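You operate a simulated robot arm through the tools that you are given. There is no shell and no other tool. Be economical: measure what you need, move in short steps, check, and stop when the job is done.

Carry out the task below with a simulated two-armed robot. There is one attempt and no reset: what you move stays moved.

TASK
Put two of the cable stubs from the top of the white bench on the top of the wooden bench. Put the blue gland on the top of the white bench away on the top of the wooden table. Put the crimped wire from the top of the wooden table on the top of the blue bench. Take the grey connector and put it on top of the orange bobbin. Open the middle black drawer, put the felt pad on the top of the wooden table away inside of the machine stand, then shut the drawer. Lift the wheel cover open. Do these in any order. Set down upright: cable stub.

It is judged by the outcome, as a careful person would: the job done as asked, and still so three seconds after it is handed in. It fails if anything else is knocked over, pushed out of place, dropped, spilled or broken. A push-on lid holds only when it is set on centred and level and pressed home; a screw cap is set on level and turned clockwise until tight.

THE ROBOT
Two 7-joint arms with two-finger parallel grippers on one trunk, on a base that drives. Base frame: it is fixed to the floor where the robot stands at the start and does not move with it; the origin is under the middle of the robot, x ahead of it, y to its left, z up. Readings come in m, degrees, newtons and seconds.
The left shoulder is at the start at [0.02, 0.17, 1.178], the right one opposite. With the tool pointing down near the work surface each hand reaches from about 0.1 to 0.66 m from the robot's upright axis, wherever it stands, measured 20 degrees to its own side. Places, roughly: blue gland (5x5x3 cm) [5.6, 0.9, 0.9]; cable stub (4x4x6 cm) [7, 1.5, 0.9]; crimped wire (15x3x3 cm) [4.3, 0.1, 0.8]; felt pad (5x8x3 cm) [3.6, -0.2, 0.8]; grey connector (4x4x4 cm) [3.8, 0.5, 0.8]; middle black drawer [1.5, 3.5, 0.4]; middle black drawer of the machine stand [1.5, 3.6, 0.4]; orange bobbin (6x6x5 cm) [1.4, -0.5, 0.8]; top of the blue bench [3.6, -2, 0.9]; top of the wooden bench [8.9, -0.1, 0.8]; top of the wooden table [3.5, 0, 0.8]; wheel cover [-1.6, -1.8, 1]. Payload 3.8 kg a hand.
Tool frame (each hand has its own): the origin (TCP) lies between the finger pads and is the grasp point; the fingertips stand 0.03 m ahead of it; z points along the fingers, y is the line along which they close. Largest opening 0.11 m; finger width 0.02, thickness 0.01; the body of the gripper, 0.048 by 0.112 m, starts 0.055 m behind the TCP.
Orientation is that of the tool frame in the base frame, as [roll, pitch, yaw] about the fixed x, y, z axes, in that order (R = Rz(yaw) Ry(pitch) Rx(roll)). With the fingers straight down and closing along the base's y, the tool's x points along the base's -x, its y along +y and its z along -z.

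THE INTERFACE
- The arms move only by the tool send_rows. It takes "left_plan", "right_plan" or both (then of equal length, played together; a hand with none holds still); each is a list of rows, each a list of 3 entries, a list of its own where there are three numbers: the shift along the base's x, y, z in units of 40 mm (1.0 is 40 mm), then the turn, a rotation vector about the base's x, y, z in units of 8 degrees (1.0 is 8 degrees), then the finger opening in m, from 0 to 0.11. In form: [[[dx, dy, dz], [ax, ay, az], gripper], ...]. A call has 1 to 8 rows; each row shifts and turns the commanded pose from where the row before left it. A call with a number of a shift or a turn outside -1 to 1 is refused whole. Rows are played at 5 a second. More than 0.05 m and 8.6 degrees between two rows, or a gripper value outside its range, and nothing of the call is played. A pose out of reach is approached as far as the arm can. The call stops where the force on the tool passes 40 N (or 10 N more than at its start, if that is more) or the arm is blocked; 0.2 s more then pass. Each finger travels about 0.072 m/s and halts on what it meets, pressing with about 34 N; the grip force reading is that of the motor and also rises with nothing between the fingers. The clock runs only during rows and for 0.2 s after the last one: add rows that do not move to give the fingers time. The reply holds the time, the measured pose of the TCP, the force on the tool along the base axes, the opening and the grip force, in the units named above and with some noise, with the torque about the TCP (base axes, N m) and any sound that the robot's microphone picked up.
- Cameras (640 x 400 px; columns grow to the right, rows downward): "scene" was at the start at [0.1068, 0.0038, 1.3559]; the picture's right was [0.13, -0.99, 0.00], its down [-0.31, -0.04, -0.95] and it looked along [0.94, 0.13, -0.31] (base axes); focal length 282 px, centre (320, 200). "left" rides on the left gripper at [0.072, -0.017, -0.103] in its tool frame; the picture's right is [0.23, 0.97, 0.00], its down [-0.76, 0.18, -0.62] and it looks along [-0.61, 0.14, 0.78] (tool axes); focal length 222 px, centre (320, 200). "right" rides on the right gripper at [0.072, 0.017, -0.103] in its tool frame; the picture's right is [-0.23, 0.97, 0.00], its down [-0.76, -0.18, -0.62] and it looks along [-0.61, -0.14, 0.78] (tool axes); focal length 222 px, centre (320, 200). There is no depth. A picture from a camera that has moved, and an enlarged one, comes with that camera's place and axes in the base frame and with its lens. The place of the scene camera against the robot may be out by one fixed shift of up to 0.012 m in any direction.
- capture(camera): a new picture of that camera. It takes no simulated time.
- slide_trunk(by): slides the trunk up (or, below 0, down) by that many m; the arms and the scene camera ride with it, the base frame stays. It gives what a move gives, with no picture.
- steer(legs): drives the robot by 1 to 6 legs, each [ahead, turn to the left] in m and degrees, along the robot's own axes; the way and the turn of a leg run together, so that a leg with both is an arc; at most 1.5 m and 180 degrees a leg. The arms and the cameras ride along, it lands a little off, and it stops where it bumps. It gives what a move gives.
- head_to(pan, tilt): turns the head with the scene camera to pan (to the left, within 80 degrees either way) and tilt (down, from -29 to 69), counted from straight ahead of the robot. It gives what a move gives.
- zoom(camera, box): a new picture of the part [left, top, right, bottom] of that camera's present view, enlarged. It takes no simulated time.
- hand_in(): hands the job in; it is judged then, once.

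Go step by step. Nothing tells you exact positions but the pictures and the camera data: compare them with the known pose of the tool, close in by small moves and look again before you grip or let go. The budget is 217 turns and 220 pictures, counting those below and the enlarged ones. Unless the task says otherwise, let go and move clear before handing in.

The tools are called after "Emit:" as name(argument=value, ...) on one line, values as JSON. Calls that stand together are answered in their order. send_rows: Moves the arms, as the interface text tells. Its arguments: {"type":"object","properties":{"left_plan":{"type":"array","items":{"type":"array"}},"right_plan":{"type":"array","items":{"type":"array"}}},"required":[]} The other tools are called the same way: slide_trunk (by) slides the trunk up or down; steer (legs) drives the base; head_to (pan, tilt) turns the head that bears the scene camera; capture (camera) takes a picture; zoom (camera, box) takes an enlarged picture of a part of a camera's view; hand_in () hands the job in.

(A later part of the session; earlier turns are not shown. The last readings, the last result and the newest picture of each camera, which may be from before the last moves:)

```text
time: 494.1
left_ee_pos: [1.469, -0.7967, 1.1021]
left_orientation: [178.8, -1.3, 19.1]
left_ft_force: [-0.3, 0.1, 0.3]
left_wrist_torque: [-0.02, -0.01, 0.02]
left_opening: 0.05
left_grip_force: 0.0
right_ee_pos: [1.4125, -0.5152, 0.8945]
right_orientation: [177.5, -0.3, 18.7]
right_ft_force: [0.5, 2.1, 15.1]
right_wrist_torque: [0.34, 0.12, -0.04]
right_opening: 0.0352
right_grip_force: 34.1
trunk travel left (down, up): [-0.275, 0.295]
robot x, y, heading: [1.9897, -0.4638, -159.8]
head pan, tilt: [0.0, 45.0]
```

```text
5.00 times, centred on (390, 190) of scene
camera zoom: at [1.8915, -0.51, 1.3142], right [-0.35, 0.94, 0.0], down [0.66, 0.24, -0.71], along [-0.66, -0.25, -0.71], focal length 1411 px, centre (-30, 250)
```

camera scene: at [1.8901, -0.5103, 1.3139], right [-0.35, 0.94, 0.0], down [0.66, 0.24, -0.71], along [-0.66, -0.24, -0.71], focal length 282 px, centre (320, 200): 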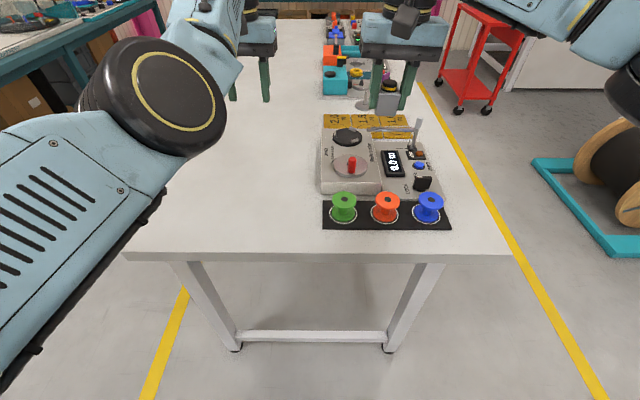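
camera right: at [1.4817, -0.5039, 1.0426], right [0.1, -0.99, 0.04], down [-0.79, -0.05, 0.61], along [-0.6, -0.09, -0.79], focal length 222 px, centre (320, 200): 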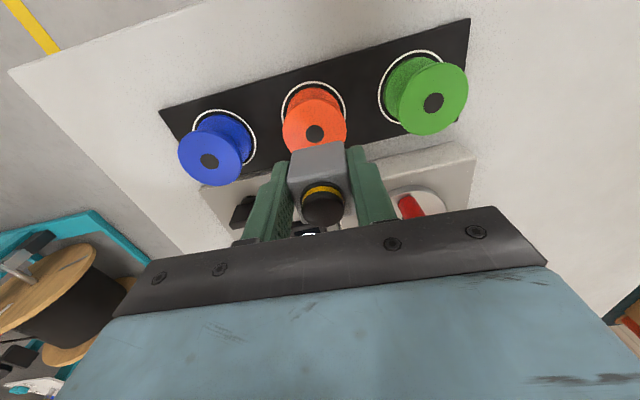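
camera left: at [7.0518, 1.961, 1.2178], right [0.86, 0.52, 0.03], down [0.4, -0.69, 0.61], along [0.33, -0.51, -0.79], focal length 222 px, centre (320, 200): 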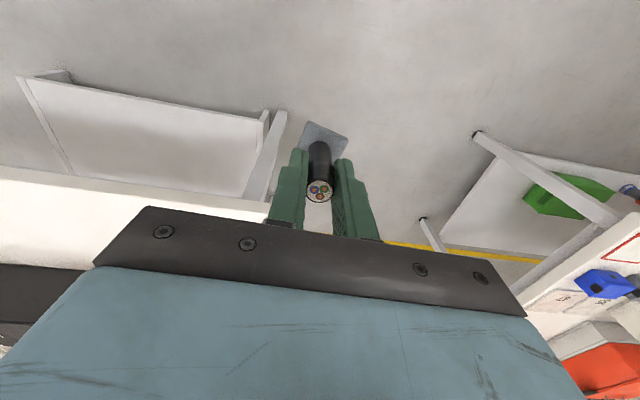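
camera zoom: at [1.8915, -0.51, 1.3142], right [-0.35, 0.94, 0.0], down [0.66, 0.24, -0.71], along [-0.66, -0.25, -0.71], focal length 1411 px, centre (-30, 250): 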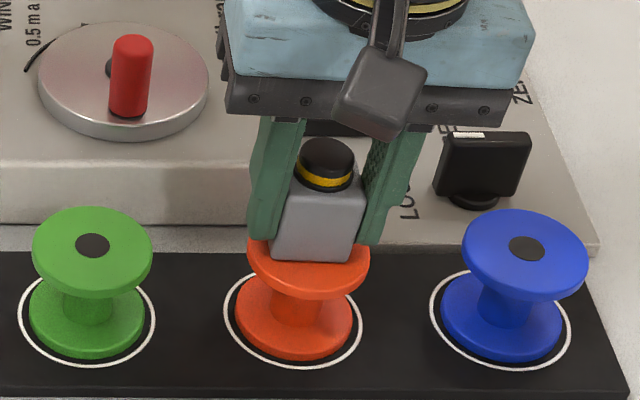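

It rests on the bobbin. I ease, open and lift away.

Emit:
send_rows(right_plan=[[[0, 0, 0.04], [0, 0, 0], 0.01], [[0, 0, 0], [0, 0, 0], 0.055], [[0, 0, 0], [0, 0, 0], 0.055], [[0, 0, 0], [0, 0, 0], 0.055], [[0, 0, 0.6], [0, 0, 0], 0.055], [[0, 0, 1], [0, 0, 0], 0.055], [[0, 0, 1], [0, 0, 0], 0.055], [[0, 0, 1], [0, 0, 0], 0.055]])

Emit:
zoom(camera="scene", box=[340, 150, 440, 230])

```text
time: 495.9
left_ee_pos: [1.4688, -0.7977, 1.1024]
left_orientation: [178.8, -1.3, 19.1]
left_ft_force: [0.6, -0.5, 0.8]
left_wrist_torque: [0.0, 0.02, 0.01]
left_opening: 0.0498
left_grip_force: 0.1
right_ee_pos: [1.4129, -0.514, 1.0387]
right_orientation: [177.5, -0.5, 18.7]
right_ft_force: [0.0, 0.7, -0.4]
right_wrist_torque: [0.01, -0.02, -0.01]
right_opening: 0.0551
right_grip_force: 0.0
trunk travel left (down, up): [-0.275, 0.295]
robot x, y, heading: [1.9961, -0.464, -159.7]
head pan, tilt: [0.0, 45.0]
```

```text
5.00 times, centred on (390, 190) of scene
camera zoom: at [1.8906, -0.5105, 1.3139], right [-0.35, 0.94, 0.0], down [0.66, 0.25, -0.71], along [-0.66, -0.25, -0.71], focal length 1411 px, centre (-30, 250)
```

zoom: 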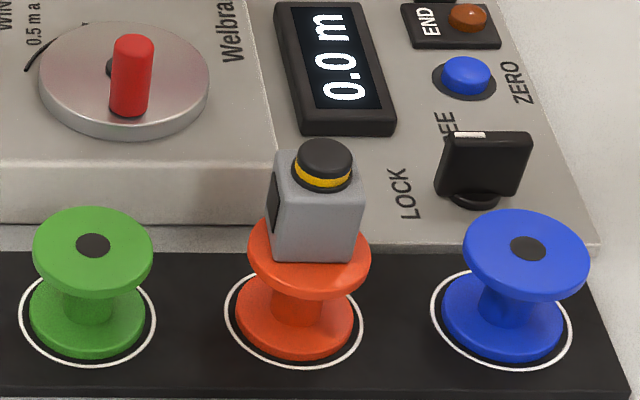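

The connector sits on the orange bobbin. Last is the wheel cover at (-1.6, -1.8); I raise the hand, leave the gap northward and drive west along the white table.

Emit:
send_rows(right_plan=[[[0.2, 0.1, 1], [0, 0, 0], 0.06], [[0.2, 0.1, 1], [0, 0, 0], 0.06], [[0.6, 0.2, 0.5], [0, 0, 0], 0.06]])

Emit:
steer(legs=[[0, -90], [0.9, 0], [0, 90], [1.5, 0], [0.8, 0]])

Emit:
head_to(pan=15, tilt=22)

Emit:
capture(camera="scene")

```text
time: 496.8
left_ee_pos: [1.4688, -0.7965, 1.1023]
left_orientation: [178.7, -1.2, 19.1]
left_ft_force: [0.0, 0.1, 0.1]
left_wrist_torque: [0.01, 0.06, 0.01]
left_opening: 0.0498
left_grip_force: 0.0
right_ee_pos: [1.4528, -0.4965, 1.1375]
right_orientation: [177.5, -0.7, 18.8]
right_ft_force: [0.6, -0.2, 0.2]
right_wrist_torque: [-0.04, 0.0, 0.0]
right_opening: 0.0601
right_grip_force: 0.1
trunk travel left (down, up): [-0.275, 0.295]
robot x, y, heading: [1.9935, -0.4659, -159.9]
head pan, tilt: [0.0, 45.0]
```

```text
time: 520.1
left_ee_pos: [-1.0062, -0.7717, 1.1013]
left_orientation: [178.8, -1.4, 19.3]
left_ft_force: [-0.4, 0.7, -0.3]
left_wrist_torque: [0.01, -0.01, -0.02]
left_opening: 0.0499
left_grip_force: 0.1
right_ee_pos: [-1.0251, -0.4714, 1.1373]
right_orientation: [177.6, -0.6, 18.9]
right_ft_force: [0.4, 0.6, 0.3]
right_wrist_torque: [0.01, -0.02, -0.01]
right_opening: 0.0599
right_grip_force: 0.1
trunk travel left (down, up): [-0.275, 0.295]
robot x, y, heading: [-0.4817, -0.4376, -159.8]
head pan, tilt: [0.0, 45.0]
```

```text
time: 521.0
left_ee_pos: [-1.0055, -0.7716, 1.1024]
left_orientation: [178.9, -1.3, 19.3]
left_ft_force: [0.1, 0.0, 0.3]
left_wrist_torque: [-0.03, 0.03, 0.01]
left_opening: 0.0502
left_grip_force: 0.0
right_ee_pos: [-1.0232, -0.4718, 1.1379]
right_orientation: [177.5, -0.6, 18.9]
right_ft_force: [0.8, 0.1, -0.2]
right_wrist_torque: [0.07, -0.01, 0.0]
right_opening: 0.0599
right_grip_force: 0.0
trunk travel left (down, up): [-0.275, 0.295]
robot x, y, heading: [-0.4827, -0.4411, -159.6]
head pan, tilt: [15.0, 22.0]
```

```text
86 pictures are left
camera scene: at [-0.5848, -0.5083, 1.3492], right [-0.58, 0.81, 0.0], down [0.31, 0.22, -0.93], along [-0.76, -0.54, -0.38], focal length 282 px, centre (320, 200)
```

scene: 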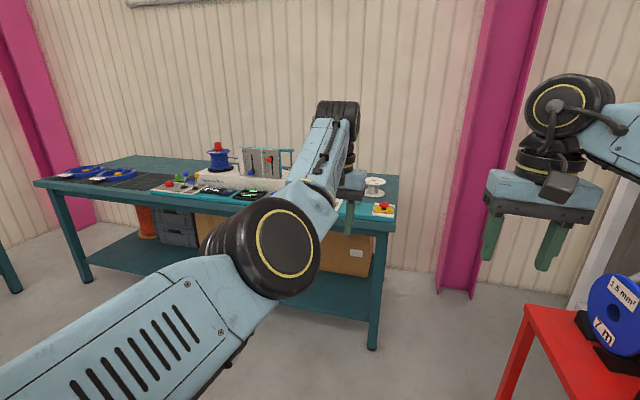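

Emit:
zoom(camera="scene", box=[140, 120, 300, 220])

```text
4.00 times, centred on (220, 170) of scene
camera zoom: at [-0.5848, -0.5083, 1.3492], right [-0.58, 0.81, 0.0], down [0.31, 0.22, -0.93], along [-0.76, -0.54, -0.38], focal length 1129 px, centre (720, 320)
```

zoom: 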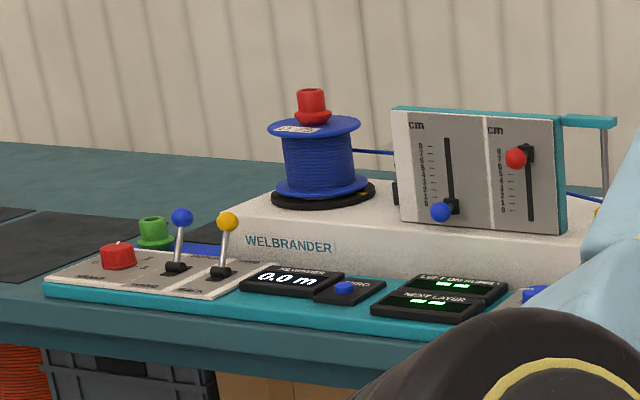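

I see the winder on the teal bench; the wheel cover should be on it. I check the floor space to my left before approaching.

Emit:
head_to(pan=75, tilt=30)

Emit:
capture(camera="scene")

```text
time: 522.3
left_ee_pos: [-1.0062, -0.7723, 1.1024]
left_orientation: [178.8, -1.3, 19.3]
left_ft_force: [0.2, 0.3, -0.7]
left_wrist_torque: [-0.02, 0.01, -0.03]
left_opening: 0.0502
left_grip_force: 0.1
right_ee_pos: [-1.0239, -0.4725, 1.1373]
right_orientation: [177.5, -0.6, 18.9]
right_ft_force: [0.1, -0.2, -0.2]
right_wrist_torque: [-0.01, 0.02, -0.02]
right_opening: 0.0601
right_grip_force: 0.2
trunk travel left (down, up): [-0.275, 0.295]
robot x, y, heading: [-0.4804, -0.4365, -159.3]
head pan, tilt: [75.0, 30.0]
```

```text
84 pictures are left
camera scene: at [-0.5006, -0.5445, 1.3365], right [-1.0, -0.09, 0.0], down [-0.05, 0.5, -0.87], along [0.08, -0.86, -0.5], focal length 282 px, centre (320, 200)
```

scene: 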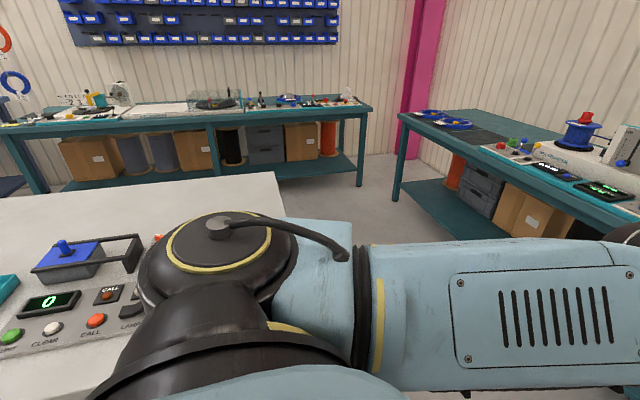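

The aisle west of the white table is ~0.95 m wide. I raise the trunk for clearance, drive in and turn to face the winder.

Emit:
slide_trunk(by=0.12)

Emit:
steer(legs=[[0.62, 0], [0, 89], [0.85, 0]])

Emit:
head_to(pan=-60, tilt=30)

Emit:
capture(camera="scene")

```text
time: 523.8
left_ee_pos: [-1.0052, -0.7718, 1.2214]
left_orientation: [178.7, -1.3, 19.4]
left_ft_force: [0.4, -0.7, 0.5]
left_wrist_torque: [-0.04, -0.04, -0.02]
left_opening: 0.0499
left_grip_force: 0.1
right_ee_pos: [-1.0249, -0.4702, 1.2575]
right_orientation: [177.5, -0.7, 18.8]
right_ft_force: [-0.8, -0.5, -0.3]
right_wrist_torque: [0.02, -0.03, 0.01]
right_opening: 0.0602
right_grip_force: 0.1
trunk travel left (down, up): [-0.395, 0.175]
robot x, y, heading: [-0.4852, -0.4387, -159.6]
head pan, tilt: [75.0, 30.0]
```

```text
time: 535.2
left_ee_pos: [-0.4765, -1.997, 1.2225]
left_orientation: [178.8, -1.2, 107.2]
left_ft_force: [-0.1, 0.6, -0.3]
left_wrist_torque: [0.03, 0.0, -0.01]
left_opening: 0.0502
left_grip_force: 0.0
right_ee_pos: [-0.7764, -2.0041, 1.2575]
right_orientation: [177.4, -0.6, 106.8]
right_ft_force: [-0.1, -0.4, -0.1]
right_wrist_torque: [-0.01, -0.01, -0.01]
right_opening: 0.0602
right_grip_force: 0.1
trunk travel left (down, up): [-0.395, 0.175]
robot x, y, heading: [-0.7906, -1.4613, -71.5]
head pan, tilt: [75.0, 30.0]
```

```text
time: 537.3
left_ee_pos: [-0.4771, -1.9962, 1.2218]
left_orientation: [178.8, -1.3, 107.3]
left_ft_force: [0.5, -1.2, 0.4]
left_wrist_torque: [0.02, -0.01, 0.0]
left_opening: 0.0501
left_grip_force: 0.0
right_ee_pos: [-0.7775, -2.0036, 1.2581]
right_orientation: [177.5, -0.6, 107.0]
right_ft_force: [0.2, 0.9, -0.4]
right_wrist_torque: [0.04, 0.03, 0.0]
right_opening: 0.0602
right_grip_force: 0.0
trunk travel left (down, up): [-0.395, 0.175]
robot x, y, heading: [-0.7943, -1.4628, -71.6]
head pan, tilt: [-60.0, 30.0]
```

```text
83 pictures are left
camera scene: at [-0.8506, -1.558, 1.4565], right [-0.75, 0.66, 0.0], down [0.33, 0.37, -0.87], along [-0.57, -0.65, -0.5], focal length 282 px, centre (320, 200)
```

scene: 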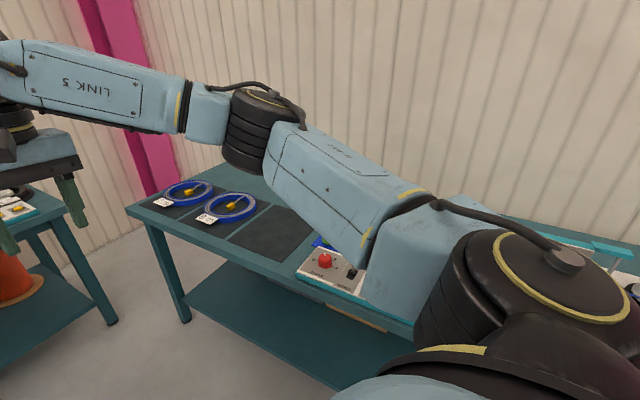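

Emit:
steer(legs=[[0, -89]])

Emit:
head_to(pan=0, tilt=35)

Emit:
capture(camera="scene")

```text
time: 541.5
left_ee_pos: [-1.3179, -1.7882, 1.223]
left_orientation: [178.8, -1.3, 18.7]
left_ft_force: [0.1, 0.2, -0.6]
left_wrist_torque: [0.02, 0.01, -0.03]
left_opening: 0.0498
left_grip_force: 0.1
right_ee_pos: [-1.3314, -1.4882, 1.2569]
right_orientation: [177.7, -0.5, 18.2]
right_ft_force: [-0.6, 0.0, -0.1]
right_wrist_torque: [0.01, -0.05, 0.02]
right_opening: 0.06
right_grip_force: 0.1
trunk travel left (down, up): [-0.395, 0.175]
robot x, y, heading: [-0.7894, -1.4594, -160.3]
head pan, tilt: [-60.0, 30.0]
```

```text
time: 542.8
left_ee_pos: [-1.3172, -1.7882, 1.2225]
left_orientation: [178.8, -1.3, 18.6]
left_ft_force: [-0.3, -0.3, 0.2]
left_wrist_torque: [0.02, 0.0, 0.0]
left_opening: 0.0498
left_grip_force: 0.1
right_ee_pos: [-1.333, -1.4882, 1.2566]
right_orientation: [177.5, -0.6, 18.2]
right_ft_force: [0.1, -0.4, -0.2]
right_wrist_torque: [0.03, -0.03, -0.03]
right_opening: 0.0598
right_grip_force: 0.0
trunk travel left (down, up): [-0.395, 0.175]
robot x, y, heading: [-0.7914, -1.459, -160.3]
head pan, tilt: [0.0, 35.0]
```

```text
82 pictures are left
camera scene: at [-0.9, -1.5072, 1.4487], right [-0.34, 0.94, 0.0], down [0.54, 0.19, -0.82], along [-0.77, -0.28, -0.57], focal length 282 px, centre (320, 200)
```

scene: 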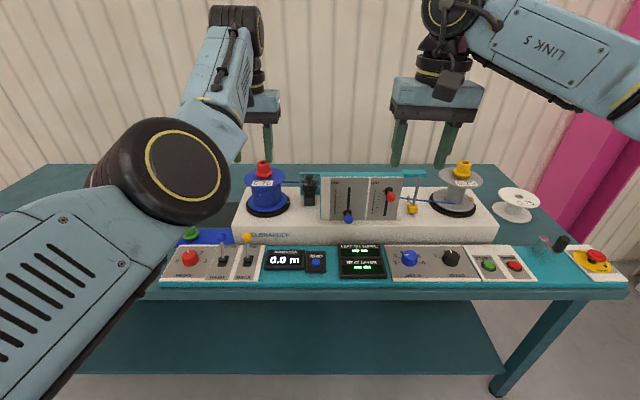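

Emit:
zoom(camera="scene", box=[220, 140, 540, 290])

Emit:
capture(camera="right")

Emit:
capture(camera="left")

```text
2.00 times, centred on (380, 215) of scene
camera zoom: at [-0.9, -1.5072, 1.4487], right [-0.34, 0.94, 0.0], down [0.54, 0.19, -0.82], along [-0.77, -0.28, -0.57], focal length 564 px, centre (200, 170)
```

zoom: 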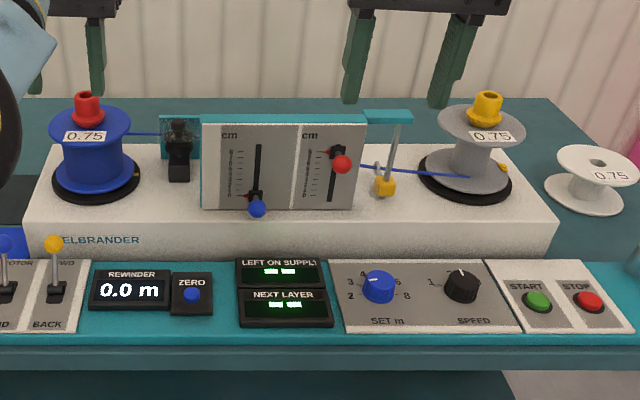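

```text
80 pictures are left
camera right: at [-1.261, -1.477, 1.3611], right [0.09, -1.0, 0.04], down [-0.79, -0.05, 0.61], along [-0.6, -0.09, -0.79], focal length 222 px, centre (320, 200)
```

right: 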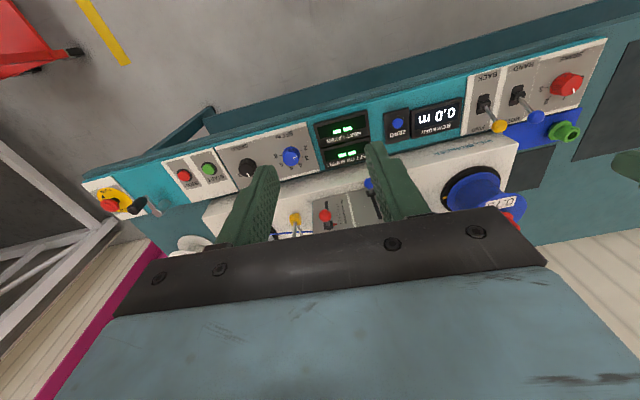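

```text
79 pictures are left
camera left: at [-1.2587, -1.7479, 1.3275], right [0.53, -0.85, 0.03], down [-0.68, -0.4, 0.61], along [-0.51, -0.34, -0.79], focal length 222 px, centre (320, 200)
```

left: 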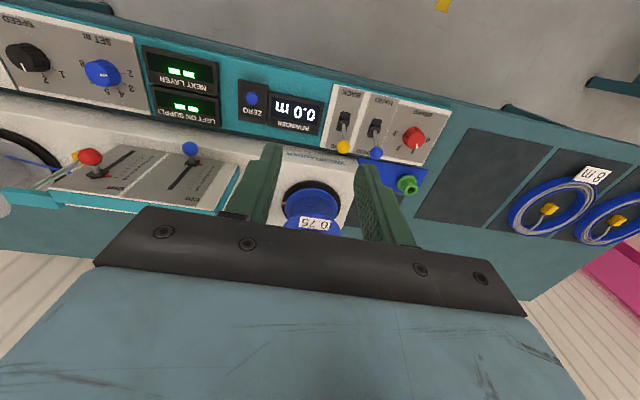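

Emit:
zoom(camera="scene", box=[280, 160, 344, 240])

Emit:
zoom(camera="left", box=[180, 130, 300, 220])

```text
5.00 times, centred on (312, 200) of scene
camera zoom: at [-0.9, -1.5072, 1.4487], right [-0.34, 0.94, 0.0], down [0.54, 0.19, -0.82], along [-0.77, -0.28, -0.57], focal length 1411 px, centre (360, 200)
```

zoom: 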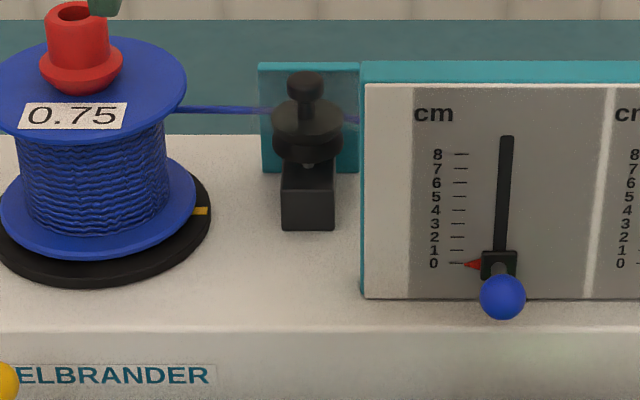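

```text
4.44 times, centred on (240, 175) of left
camera zoom: at [-1.2587, -1.7479, 1.3275], right [0.53, -0.85, 0.03], down [-0.68, -0.4, 0.61], along [-0.51, -0.34, -0.79], focal length 987 px, centre (676, 311)
```

zoom: 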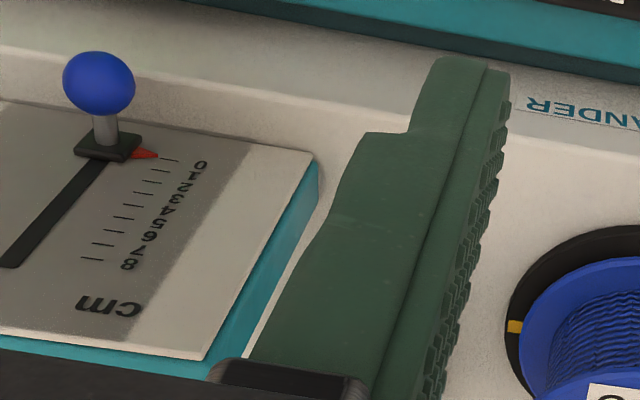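

The wheel cover is the small black disc with a knob on a block, near (-1.60, -1.80, 1.0), between the blue spool and the scale panel. I move the left hand outward, then shift the base so the right hand faces the knob.

Emit:
send_rows(left_plan=[[[0.28, -0.8, 0], [0, 0, 0], 0.05], [[0.28, -0.8, 0], [0, 0, 0], 0.05], [[0.28, -0.8, 0], [0, 0, 0], 0.05], [[0.28, -0.8, 0], [0, 0, 0], 0.05], [[0.28, -0.8, 0], [0, 0, 0], 0.05]])

Emit:
steer(legs=[[0, 90], [0.14, 0], [0, -90], [0.18, 0]])

Emit:
capture(camera="scene")

```text
time: 544.0
left_ee_pos: [-1.2606, -1.9487, 1.2217]
left_orientation: [178.7, -1.5, 18.6]
left_ft_force: [0.2, -0.2, 0.9]
left_wrist_torque: [0.02, -0.01, 0.01]
left_opening: 0.05
left_grip_force: 0.2
right_ee_pos: [-1.3319, -1.4886, 1.257]
right_orientation: [177.6, -0.6, 18.2]
right_ft_force: [0.2, -0.3, 0.4]
right_wrist_torque: [0.01, 0.0, 0.03]
right_opening: 0.0604
right_grip_force: 0.0
trunk travel left (down, up): [-0.395, 0.175]
robot x, y, heading: [-0.7887, -1.4643, -160.0]
head pan, tilt: [0.0, 35.0]
```

```text
time: 554.1
left_ee_pos: [-1.3908, -2.1338, 1.2217]
left_orientation: [178.8, -1.4, 17.7]
left_ft_force: [-0.2, -0.7, 0.2]
left_wrist_torque: [-0.01, -0.02, -0.02]
left_opening: 0.0501
left_grip_force: 0.0
right_ee_pos: [-1.4567, -1.673, 1.2573]
right_orientation: [177.4, -0.6, 17.3]
right_ft_force: [-0.2, 0.0, -0.3]
right_wrist_torque: [0.01, 0.02, -0.01]
right_opening: 0.06
right_grip_force: 0.1
trunk travel left (down, up): [-0.395, 0.175]
robot x, y, heading: [-0.9143, -1.651, -160.9]
head pan, tilt: [0.0, 35.0]
```

```text
76 pictures are left
camera scene: at [-1.0251, -1.6976, 1.4486], right [-0.32, 0.95, 0.0], down [0.54, 0.19, -0.82], along [-0.77, -0.27, -0.57], focal length 282 px, centre (320, 200)
```

scene: 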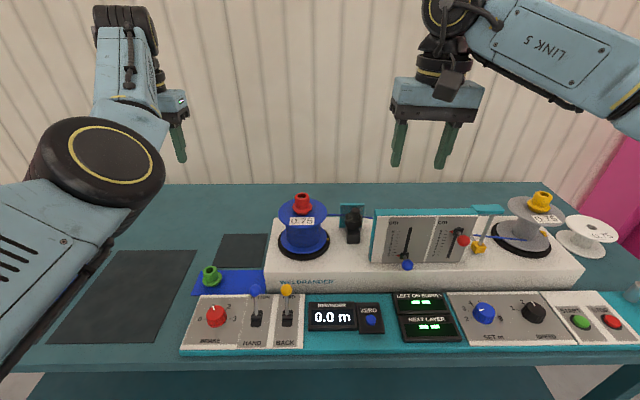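

Emit:
zoom(camera="scene", box=[310, 190, 390, 270])

Emit:
capture(camera="right")

```text
5.00 times, centred on (350, 230) of scene
camera zoom: at [-1.0251, -1.6976, 1.4486], right [-0.32, 0.95, 0.0], down [0.54, 0.19, -0.82], along [-0.77, -0.27, -0.57], focal length 1411 px, centre (170, 50)
```

zoom: 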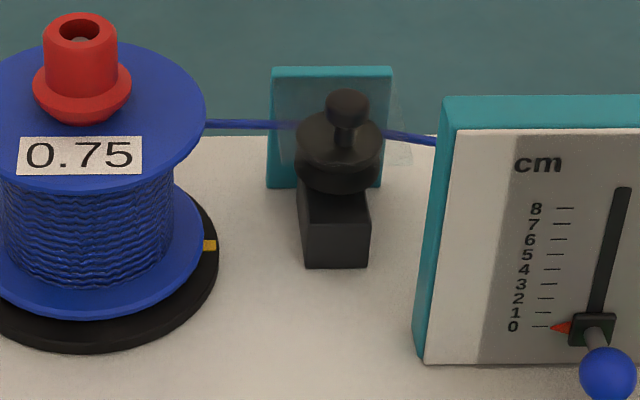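

```text
74 pictures are left
camera right: at [-1.3857, -1.6621, 1.361], right [0.07, -1.0, 0.04], down [-0.79, -0.04, 0.61], along [-0.6, -0.08, -0.79], focal length 222 px, centre (320, 200)
```

right: 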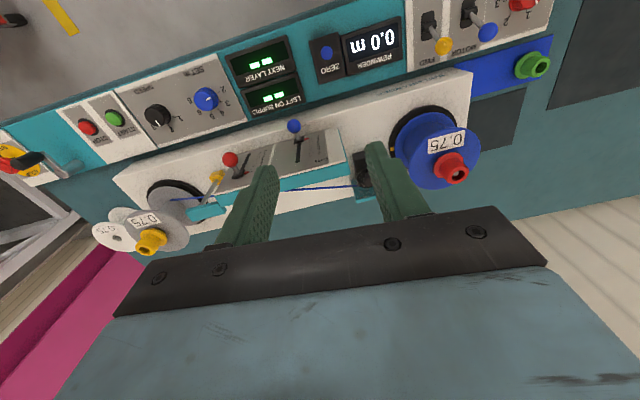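

Emit:
zoom(camera="scene", box=[334, 196, 402, 248])

Emit:
zoom(camera="right", box=[320, 120, 420, 210])

```text
7.69 times, centred on (368, 222) of scene
camera zoom: at [-1.0251, -1.6976, 1.4486], right [-0.32, 0.95, 0.0], down [0.54, 0.19, -0.82], along [-0.77, -0.27, -0.57], focal length 2170 px, centre (-49, 31)
```

zoom: 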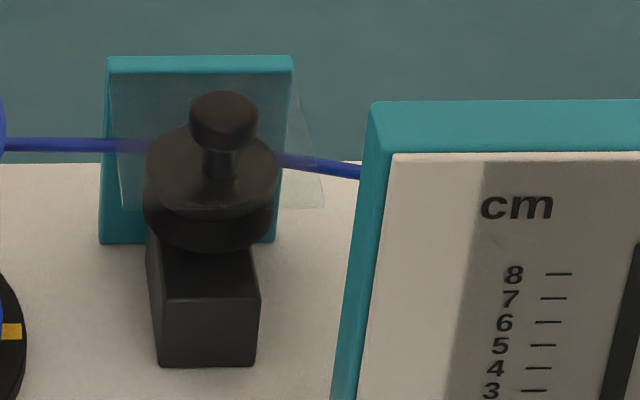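

```text
4.44 times, centred on (370, 165) of right
camera zoom: at [-1.3857, -1.6621, 1.361], right [0.07, -1.0, 0.04], down [-0.79, -0.04, 0.61], along [-0.6, -0.08, -0.79], focal length 987 px, centre (98, 356)
```

zoom: 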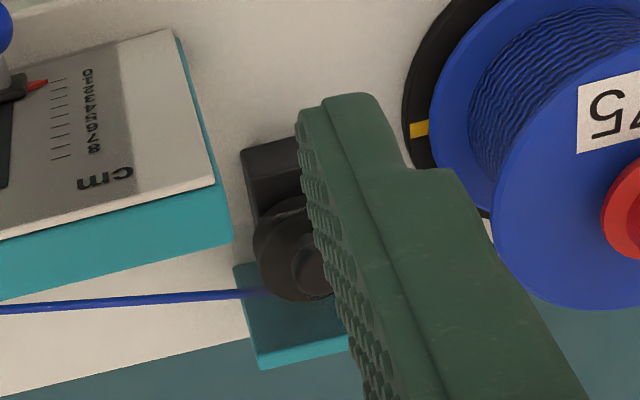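

I see a clear flap hinged on the teal plate behind, with the black mushroom knob as its handle at about (-1.61, -1.81, 0.997). I creep closer and bring the right hand above the knob.

Emit:
steer(legs=[[0.065, 0]])

Emit:
send_rows(right_plan=[[[-0.6, -0.8, 0], [0, 0, 0], 0.06], [[-0.6, -0.8, 0], [0, 0, 0], 0.06], [[-0.5, -0.8, 0], [0, 0, 0], 0.06], [[-0.5, -0.5, -0.8], [0, 0, 0], 0.06], [[0, 0, -1], [0, 0, 0], 0.06], [[0, 0, -1], [0, 0, 0], 0.06]])

Emit:
capture(camera="right")

Emit:
capture(camera="scene")

```text
time: 555.1
left_ee_pos: [-1.4534, -2.1554, 1.2204]
left_orientation: [178.8, -1.4, 17.8]
left_ft_force: [-0.8, 0.5, 0.0]
left_wrist_torque: [-0.01, -0.01, 0.0]
left_opening: 0.0501
left_grip_force: 0.1
right_ee_pos: [-1.5185, -1.6943, 1.2577]
right_orientation: [177.5, -0.6, 17.4]
right_ft_force: [0.4, -0.2, -0.9]
right_wrist_torque: [0.04, -0.04, 0.0]
right_opening: 0.0599
right_grip_force: 0.1
trunk travel left (down, up): [-0.395, 0.175]
robot x, y, heading: [-0.98, -1.6742, -161.0]
head pan, tilt: [0.0, 35.0]
```

```text
time: 556.5
left_ee_pos: [-1.4541, -2.1547, 1.2211]
left_orientation: [178.7, -1.4, 17.8]
left_ft_force: [-0.5, 0.6, -0.2]
left_wrist_torque: [0.0, -0.03, 0.03]
left_opening: 0.0502
left_grip_force: 0.0
right_ee_pos: [-1.5884, -1.7981, 1.153]
right_orientation: [177.6, -0.7, 17.5]
right_ft_force: [0.3, -0.3, 0.1]
right_wrist_torque: [-0.01, 0.01, -0.01]
right_opening: 0.0599
right_grip_force: 0.0
right hand out of reach, approached as far as the arm can: row 3, 4, 5, 6
trunk travel left (down, up): [-0.395, 0.175]
robot x, y, heading: [-0.9732, -1.6759, -161.2]
head pan, tilt: [0.0, 35.0]
```

```text
71 pictures are left
camera right: at [-1.5174, -1.788, 1.2564], right [0.08, -1.0, 0.04], down [-0.79, -0.04, 0.61], along [-0.6, -0.08, -0.79], focal length 222 px, centre (320, 200)
```

right: 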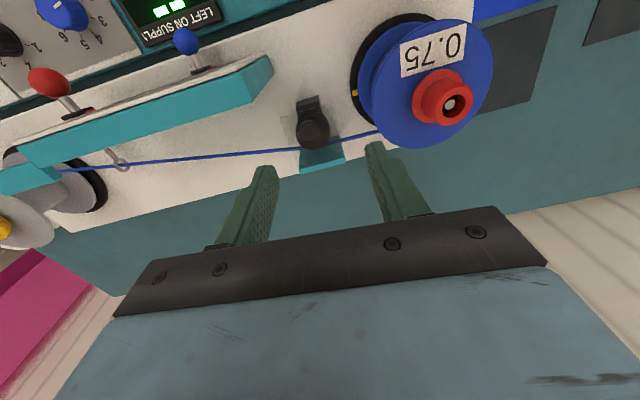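

```text
70 pictures are left
camera scene: at [-1.0864, -1.718, 1.4486], right [-0.33, 0.95, 0.0], down [0.54, 0.19, -0.82], along [-0.77, -0.27, -0.57], focal length 282 px, centre (320, 200)
```

scene: 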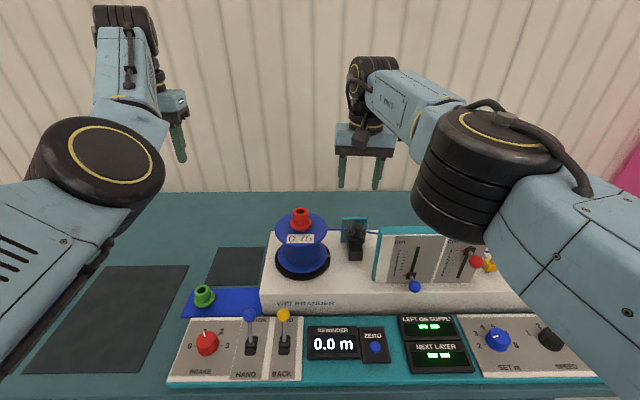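

Knob by wrist camera: (-1.611, -1.796). The arm won't descend further here, so I'll lower with the trunk instead after a small shift.

Emit:
send_rows(right_plan=[[[-0.3, 0, 0], [0, 0, 0], 0.05], [[-0.27, 0.05, 0], [0, 0, 0], 0.05]])

Emit:
slide_trunk(by=-0.085)

Emit:
capture(camera="right")

Emit:
capture(camera="scene")

```text
time: 557.1
left_ee_pos: [-1.4527, -2.1538, 1.2218]
left_orientation: [178.7, -1.3, 17.7]
left_ft_force: [-0.5, 0.6, -0.6]
left_wrist_torque: [0.01, -0.03, -0.01]
left_opening: 0.0501
left_grip_force: 0.1
right_ee_pos: [-1.5923, -1.7935, 1.1534]
right_orientation: [177.5, -0.6, 17.5]
right_ft_force: [0.6, -0.4, 0.8]
right_wrist_torque: [0.01, 0.01, -0.01]
right_opening: 0.0501
right_grip_force: 0.0
right hand out of reach, approached as far as the arm can: row 1, 2
trunk travel left (down, up): [-0.395, 0.175]
robot x, y, heading: [-0.9784, -1.672, -161.1]
head pan, tilt: [0.0, 35.0]
```

```text
time: 558.3
left_ee_pos: [-1.4533, -2.1533, 1.1383]
left_orientation: [178.7, -1.3, 17.8]
left_ft_force: [-0.2, 0.4, -0.1]
left_wrist_torque: [-0.01, -0.01, -0.01]
left_opening: 0.05
left_grip_force: 0.2
right_ee_pos: [-1.5919, -1.7942, 1.0694]
right_orientation: [177.5, -0.5, 17.5]
right_ft_force: [0.2, 0.1, -0.1]
right_wrist_torque: [-0.01, 0.0, 0.01]
right_opening: 0.0502
right_grip_force: 0.1
trunk travel left (down, up): [-0.31, 0.26]
robot x, y, heading: [-0.975, -1.675, -160.8]
head pan, tilt: [0.0, 35.0]
```

```text
69 pictures are left
camera right: at [-1.5208, -1.783, 1.1723], right [0.07, -1.0, 0.04], down [-0.79, -0.04, 0.61], along [-0.6, -0.08, -0.79], focal length 222 px, centre (320, 200)
```

right: 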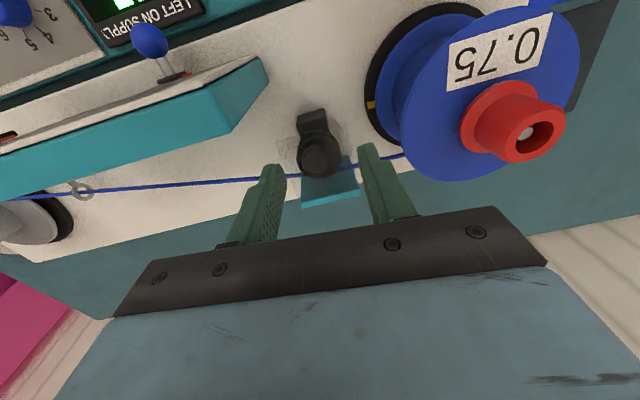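

```text
68 pictures are left
camera scene: at [-1.0853, -1.7183, 1.3638], right [-0.33, 0.95, 0.0], down [0.54, 0.19, -0.82], along [-0.77, -0.27, -0.57], focal length 282 px, centre (320, 200)
```

scene: 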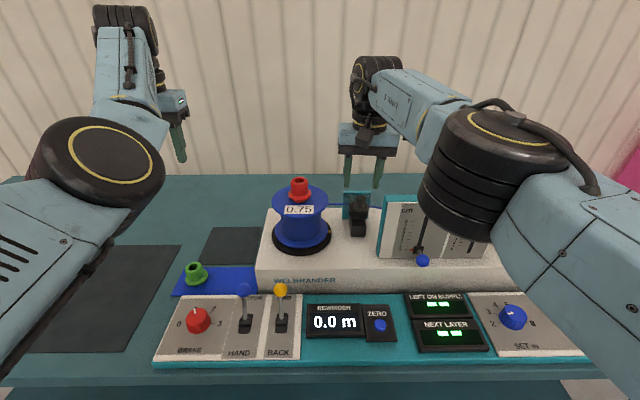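

Emit:
steer(legs=[[0.02, 0]])

Emit:
slide_trunk(by=-0.035)

Emit:
capture(camera="right")

Emit:
zoom(camera="scene", box=[310, 110, 430, 240])

```text
time: 559.1
left_ee_pos: [-1.4725, -2.161, 1.136]
left_orientation: [178.7, -1.4, 17.8]
left_ft_force: [-1.1, -0.2, -1.1]
left_wrist_torque: [0.01, -0.07, 0.02]
left_opening: 0.0502
left_grip_force: 0.2
right_ee_pos: [-1.6127, -1.7996, 1.0676]
right_orientation: [177.5, -0.6, 17.5]
right_ft_force: [0.5, -0.4, 0.4]
right_wrist_torque: [0.02, -0.06, 0.01]
right_opening: 0.0501
right_grip_force: 0.0
trunk travel left (down, up): [-0.31, 0.26]
robot x, y, heading: [-0.9957, -1.6786, -160.9]
head pan, tilt: [0.0, 35.0]
```

```text
time: 559.9
left_ee_pos: [-1.4711, -2.161, 1.102]
left_orientation: [178.7, -1.3, 17.8]
left_ft_force: [-0.3, -0.4, -0.2]
left_wrist_torque: [-0.02, 0.0, 0.02]
left_opening: 0.0501
left_grip_force: 0.1
right_ee_pos: [-1.6105, -1.7986, 1.0346]
right_orientation: [177.6, -0.6, 17.4]
right_ft_force: [-0.1, 0.1, 0.3]
right_wrist_torque: [-0.01, 0.01, 0.01]
right_opening: 0.0501
right_grip_force: 0.1
trunk travel left (down, up): [-0.275, 0.295]
robot x, y, heading: [-0.9953, -1.6846, -160.9]
head pan, tilt: [0.0, 35.0]
```

```text
67 pictures are left
camera right: at [-1.5394, -1.7893, 1.1374], right [0.07, -1.0, 0.04], down [-0.79, -0.04, 0.61], along [-0.6, -0.08, -0.79], focal length 222 px, centre (320, 200)
```

right: 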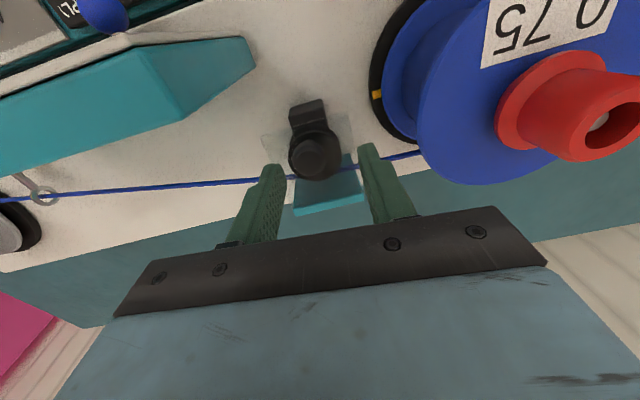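

```text
3.08 times, centred on (370, 175) of scene
camera zoom: at [-1.1039, -1.7247, 1.3287], right [-0.33, 0.95, 0.0], down [0.54, 0.19, -0.82], along [-0.77, -0.27, -0.57], focal length 868 px, centre (166, 277)
```

zoom: 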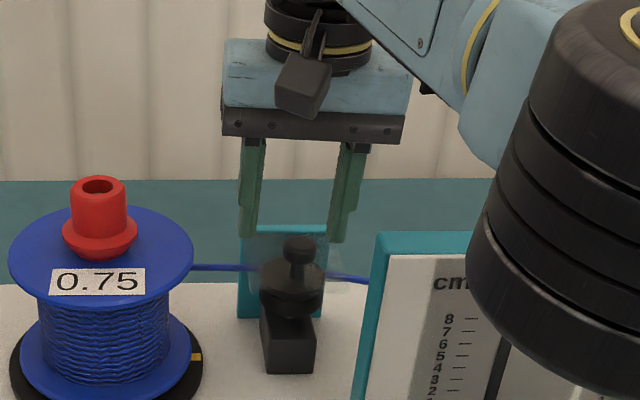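

The knob's cap (z≈0.98–1.0) is centred between the fingers. I lower 26 mm by trunk and close gently.

Emit:
slide_trunk(by=-0.026)

Emit:
send_rows(right_plan=[[[0, 0, 0], [0, 0, 0], 0.01], [[0, 0, 0], [0, 0, 0], 0.01], [[0, 0, 0], [0, 0, 0], 0.01], [[0, 0, 0], [0, 0, 0], 0.01]])

Emit:
zoom(camera="right", box=[240, 90, 400, 220])

Emit:
zoom(camera="scene", box=[320, 130, 400, 230])

```text
time: 560.6
left_ee_pos: [-1.4714, -2.1601, 1.0756]
left_orientation: [178.7, -1.4, 17.7]
left_ft_force: [-0.1, 0.0, 1.4]
left_wrist_torque: [0.0, -0.02, 0.02]
left_opening: 0.0501
left_grip_force: 0.0
right_ee_pos: [-1.6121, -1.7999, 1.0073]
right_orientation: [177.5, -0.5, 17.5]
right_ft_force: [0.0, -1.2, 0.3]
right_wrist_torque: [0.01, -0.04, -0.02]
right_opening: 0.0501
right_grip_force: 0.0
trunk travel left (down, up): [-0.249, 0.321]
robot x, y, heading: [-0.9936, -1.6778, -160.9]
head pan, tilt: [0.0, 35.0]
```

```text
time: 561.6
left_ee_pos: [-1.4711, -2.1576, 1.0778]
left_orientation: [178.6, -1.2, 17.9]
left_ft_force: [-0.2, 0.3, 0.0]
left_wrist_torque: [-0.01, -0.03, 0.02]
left_opening: 0.0501
left_grip_force: 0.1
right_ee_pos: [-1.6128, -1.7939, 1.0066]
right_orientation: [177.8, -0.5, 17.2]
right_ft_force: [-1.6, 27.5, 0.4]
right_wrist_torque: [1.12, 0.09, -0.28]
right_opening: 0.0234
right_grip_force: 45.1
trunk travel left (down, up): [-0.249, 0.321]
robot x, y, heading: [-0.9937, -1.6804, -161.0]
head pan, tilt: [0.0, 35.0]
```

```text
3.08 times, centred on (320, 155) of right
camera zoom: at [-1.5416, -1.7836, 1.1109], right [0.07, -1.0, 0.04], down [-0.79, -0.03, 0.61], along [-0.61, -0.07, -0.79], focal length 684 px, centre (320, 338)
```

zoom: 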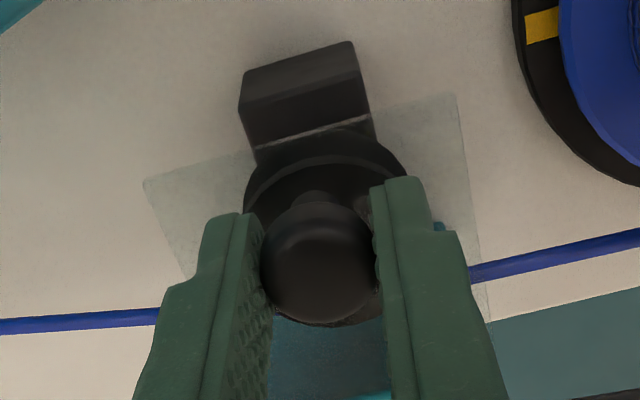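

```text
4.00 times, centred on (360, 180) of scene
camera zoom: at [-1.1046, -1.7207, 1.3028], right [-0.32, 0.95, 0.0], down [0.54, 0.18, -0.82], along [-0.77, -0.27, -0.57], focal length 1129 px, centre (160, 280)
```

zoom: 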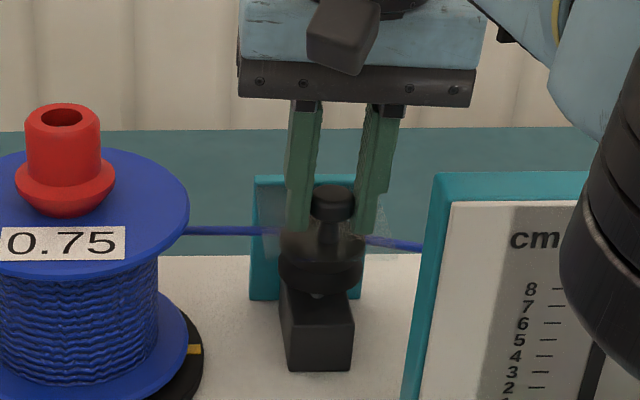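

The knob is gripped. I relieve the side load and lift it along an arc up and away toward the hinge behind, in small steps.

Emit:
send_rows(right_plan=[[[0, 0.15, 0.12], [0, 0, 0], 0.01], [[-0.06, -0.02, 0.14], [0, 0, 0], 0.01], [[-0.12, -0.04, 0.12], [0, 0, 0], 0.01], [[-0.14, -0.05, 0.1], [0, 0, 0], 0.01]])

Emit:
zoom(camera="scene", box=[320, 130, 400, 230])

```text
time: 562.6
left_ee_pos: [-1.4746, -2.1618, 1.0752]
left_orientation: [178.6, -1.5, 18.0]
left_ft_force: [0.6, 0.4, -0.6]
left_wrist_torque: [0.0, -0.01, 0.01]
left_opening: 0.05
left_grip_force: 0.0
right_ee_pos: [-1.6179, -1.7953, 1.0211]
right_orientation: [177.3, -0.8, 17.8]
right_ft_force: [-12.7, -3.8, -25.6]
right_wrist_torque: [0.72, -0.47, 0.07]
right_opening: 0.0236
right_grip_force: 44.1
right hand out of reach, approached as far as the arm can: row 3, 4
trunk travel left (down, up): [-0.249, 0.321]
robot x, y, heading: [-0.9931, -1.683, -161.0]
head pan, tilt: [0.0, 35.0]
```

```text
4.00 times, centred on (360, 180) of scene
camera zoom: at [-1.1084, -1.7262, 1.3022], right [-0.33, 0.95, 0.0], down [0.55, 0.19, -0.82], along [-0.77, -0.27, -0.58], focal length 1129 px, centre (160, 280)
```

zoom: 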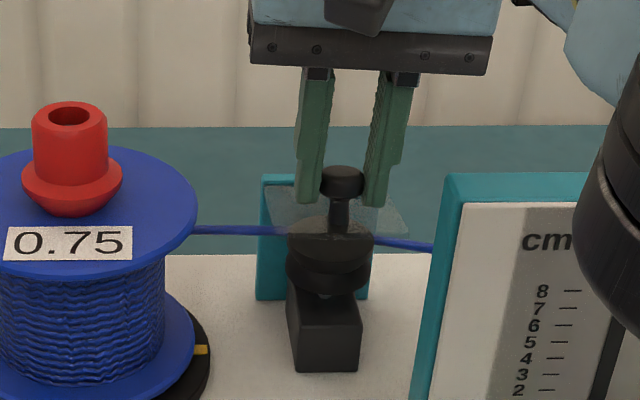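

The clear cover is lifting with the knob. The arm can't push back farther, so I'll combine small trunk lifts with tiny base moves forward.

Emit:
slide_trunk(by=0.005)

Emit:
steer(legs=[[0.018, 0]])

Emit:
zoom(camera="scene", box=[320, 130, 400, 230])

```text
time: 563.2
left_ee_pos: [-1.4755, -2.1625, 1.0791]
left_orientation: [178.8, -1.5, 17.9]
left_ft_force: [-0.6, -0.5, 0.1]
left_wrist_torque: [-0.01, -0.04, -0.03]
left_opening: 0.0504
left_grip_force: 0.2
right_ee_pos: [-1.6182, -1.7948, 1.0262]
right_orientation: [177.5, -0.6, 17.7]
right_ft_force: [-14.3, -11.6, -23.5]
right_wrist_torque: [0.44, -0.09, 0.14]
right_opening: 0.0234
right_grip_force: 44.8
trunk travel left (down, up): [-0.254, 0.316]
robot x, y, heading: [-0.9965, -1.6812, -161.0]
head pan, tilt: [0.0, 35.0]
```

```text
time: 564.0
left_ee_pos: [-1.4851, -2.1675, 1.0835]
left_orientation: [178.8, -1.0, 17.9]
left_ft_force: [-0.4, 0.7, -0.5]
left_wrist_torque: [-0.02, 0.03, -0.05]
left_opening: 0.0501
left_grip_force: 0.0
right_ee_pos: [-1.6283, -1.7977, 1.0348]
right_orientation: [177.5, -0.3, 17.6]
right_ft_force: [20.1, -1.8, 16.7]
right_wrist_torque: [0.37, -0.33, 0.31]
right_opening: 0.0236
right_grip_force: 44.8
trunk travel left (down, up): [-0.254, 0.316]
robot x, y, heading: [-1.0126, -1.6843, -161.1]
head pan, tilt: [0.0, 35.0]
```

```text
4.00 times, centred on (360, 180) of scene
camera zoom: at [-1.1169, -1.7306, 1.3083], right [-0.33, 0.95, 0.0], down [0.54, 0.19, -0.82], along [-0.78, -0.27, -0.57], focal length 1129 px, centre (160, 280)
```

zoom: 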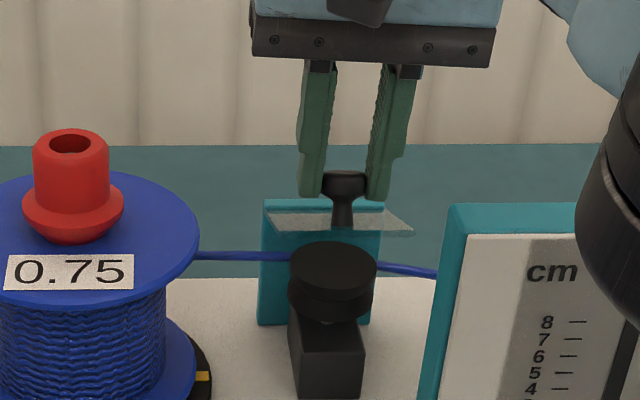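

It's opening nicely (about 30°). Continue the arc: up and back with the arm.

Emit:
send_rows(right_plan=[[[-0.05, -0.02, 0.15], [0, 0, 0], 0.01], [[-0.15, -0.05, 0.12], [0, 0, 0], 0.01], [[-0.2, -0.07, 0.08], [0, 0, 0], 0.01], [[-0.2, -0.07, 0.05], [0, 0, 0], 0.01]])

Emit:
zoom(camera="scene", box=[320, 130, 400, 230])

```text
time: 565.0
left_ee_pos: [-1.4889, -2.1687, 1.0803]
left_orientation: [178.8, -1.4, 17.9]
left_ft_force: [0.5, 0.5, 0.4]
left_wrist_torque: [0.01, -0.02, 0.01]
left_opening: 0.0503
left_grip_force: 0.1
right_ee_pos: [-1.6321, -1.7992, 1.0404]
right_orientation: [177.3, -0.7, 17.9]
right_ft_force: [9.3, -14.1, -21.4]
right_wrist_torque: [0.47, -0.99, 0.24]
right_opening: 0.0236
right_grip_force: 45.2
right hand out of reach, approached as far as the arm can: row 2, 3, 4
trunk travel left (down, up): [-0.254, 0.316]
robot x, y, heading: [-1.0122, -1.686, -161.2]
head pan, tilt: [0.0, 35.0]
```

```text
4.00 times, centred on (360, 180) of scene
camera zoom: at [-1.1218, -1.7332, 1.3074], right [-0.33, 0.95, 0.0], down [0.54, 0.19, -0.82], along [-0.77, -0.27, -0.57], focal length 1129 px, centre (160, 280)
```

zoom: 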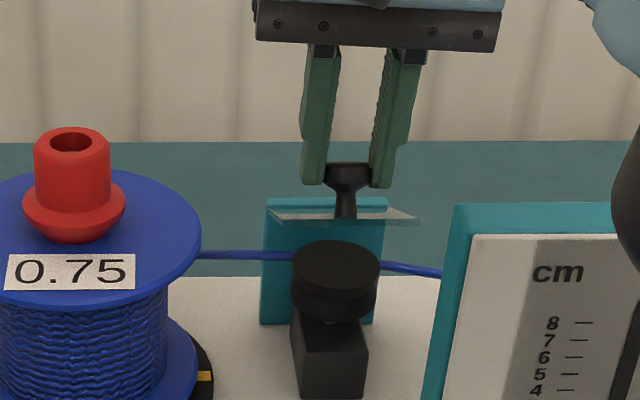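

Emit:
slide_trunk(by=0.01)

Emit:
steer(legs=[[0.02, 0]])

Emit:
zoom(camera="scene", box=[320, 130, 400, 230])

```text
time: 565.5
left_ee_pos: [-1.4909, -2.1706, 1.0883]
left_orientation: [178.9, -1.4, 18.0]
left_ft_force: [-0.6, 0.4, 0.1]
left_wrist_torque: [0.0, 0.0, 0.01]
left_opening: 0.0498
left_grip_force: 0.1
right_ee_pos: [-1.6339, -1.8002, 1.0489]
right_orientation: [177.6, -0.6, 17.7]
right_ft_force: [-6.7, -26.0, -26.4]
right_wrist_torque: [-0.25, 0.18, 0.07]
right_opening: 0.0234
right_grip_force: 44.9
trunk travel left (down, up): [-0.264, 0.306]
robot x, y, heading: [-1.0145, -1.6905, -161.1]
head pan, tilt: [0.0, 35.0]
```

```text
time: 566.3
left_ee_pos: [-1.504, -2.1744, 1.0933]
left_orientation: [178.9, -1.1, 17.9]
left_ft_force: [0.2, -0.8, 0.3]
left_wrist_torque: [0.04, 0.01, 0.0]
left_opening: 0.0502
left_grip_force: 0.2
right_ee_pos: [-1.6484, -1.8055, 1.057]
right_orientation: [177.4, -0.1, 17.8]
right_ft_force: [14.1, -14.4, 12.0]
right_wrist_torque: [-0.15, -0.53, 0.2]
right_opening: 0.0231
right_grip_force: 45.4
trunk travel left (down, up): [-0.264, 0.306]
robot x, y, heading: [-1.0316, -1.6915, -161.1]
head pan, tilt: [0.0, 35.0]
```

```text
4.00 times, centred on (360, 180) of scene
camera zoom: at [-1.1366, -1.7389, 1.3181], right [-0.33, 0.95, 0.0], down [0.54, 0.19, -0.82], along [-0.78, -0.27, -0.57], focal length 1129 px, centre (160, 280)
```

zoom: 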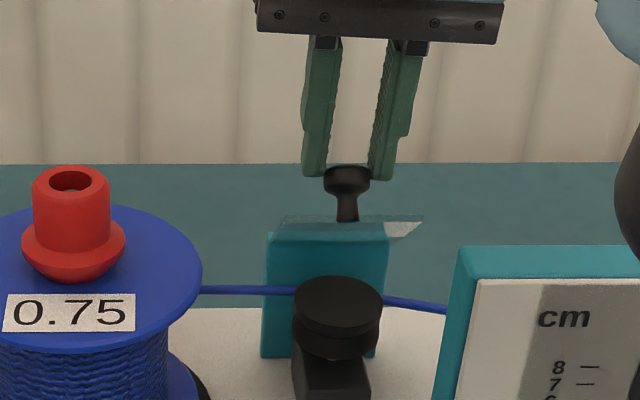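

Past 45°. Continue: mostly backward now via the base.

Emit:
slide_trunk(by=0.004)

Emit:
steer(legs=[[0.022, 0]])

Emit:
capture(camera="scene")

```text
time: 566.9
left_ee_pos: [-1.5057, -2.1736, 1.0946]
left_orientation: [178.7, -1.4, 17.9]
left_ft_force: [0.5, 0.1, -0.5]
left_wrist_torque: [-0.01, 0.02, -0.01]
left_opening: 0.0501
left_grip_force: 0.1
right_ee_pos: [-1.6492, -1.8052, 1.0559]
right_orientation: [177.2, -0.6, 18.0]
right_ft_force: [10.6, -4.3, -12.6]
right_wrist_torque: [0.4, -0.96, 0.24]
right_opening: 0.0234
right_grip_force: 44.8
trunk travel left (down, up): [-0.268, 0.302]
robot x, y, heading: [-1.0318, -1.691, -160.9]
head pan, tilt: [0.0, 35.0]
```

```text
time: 567.6
left_ee_pos: [-1.5278, -2.1825, 1.096]
left_orientation: [178.9, -1.2, 17.9]
left_ft_force: [-0.9, 0.5, 0.4]
left_wrist_torque: [0.0, 0.01, 0.0]
left_opening: 0.0497
left_grip_force: 0.0
right_ee_pos: [-1.6733, -1.8137, 1.0627]
right_orientation: [177.2, 0.4, 17.7]
right_ft_force: [-10.5, -18.5, 17.8]
right_wrist_torque: [-0.9, 1.17, -0.18]
right_opening: 0.0231
right_grip_force: 44.8
trunk travel left (down, up): [-0.268, 0.302]
robot x, y, heading: [-1.0522, -1.7006, -161.1]
head pan, tilt: [0.0, 35.0]
```

```text
59 pictures are left
camera scene: at [-1.1607, -1.7468, 1.3218], right [-0.33, 0.95, 0.0], down [0.54, 0.19, -0.82], along [-0.77, -0.27, -0.57], focal length 282 px, centre (320, 200)
```

scene: 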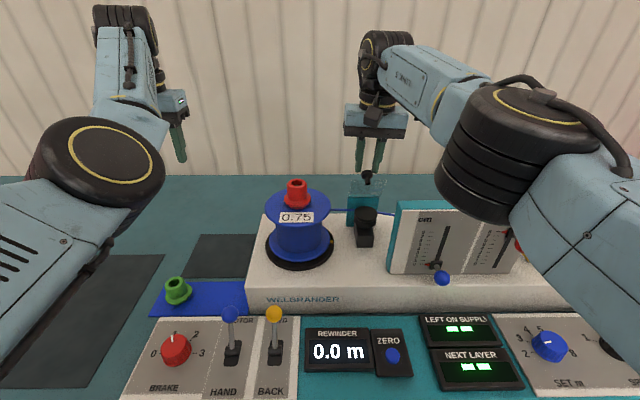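

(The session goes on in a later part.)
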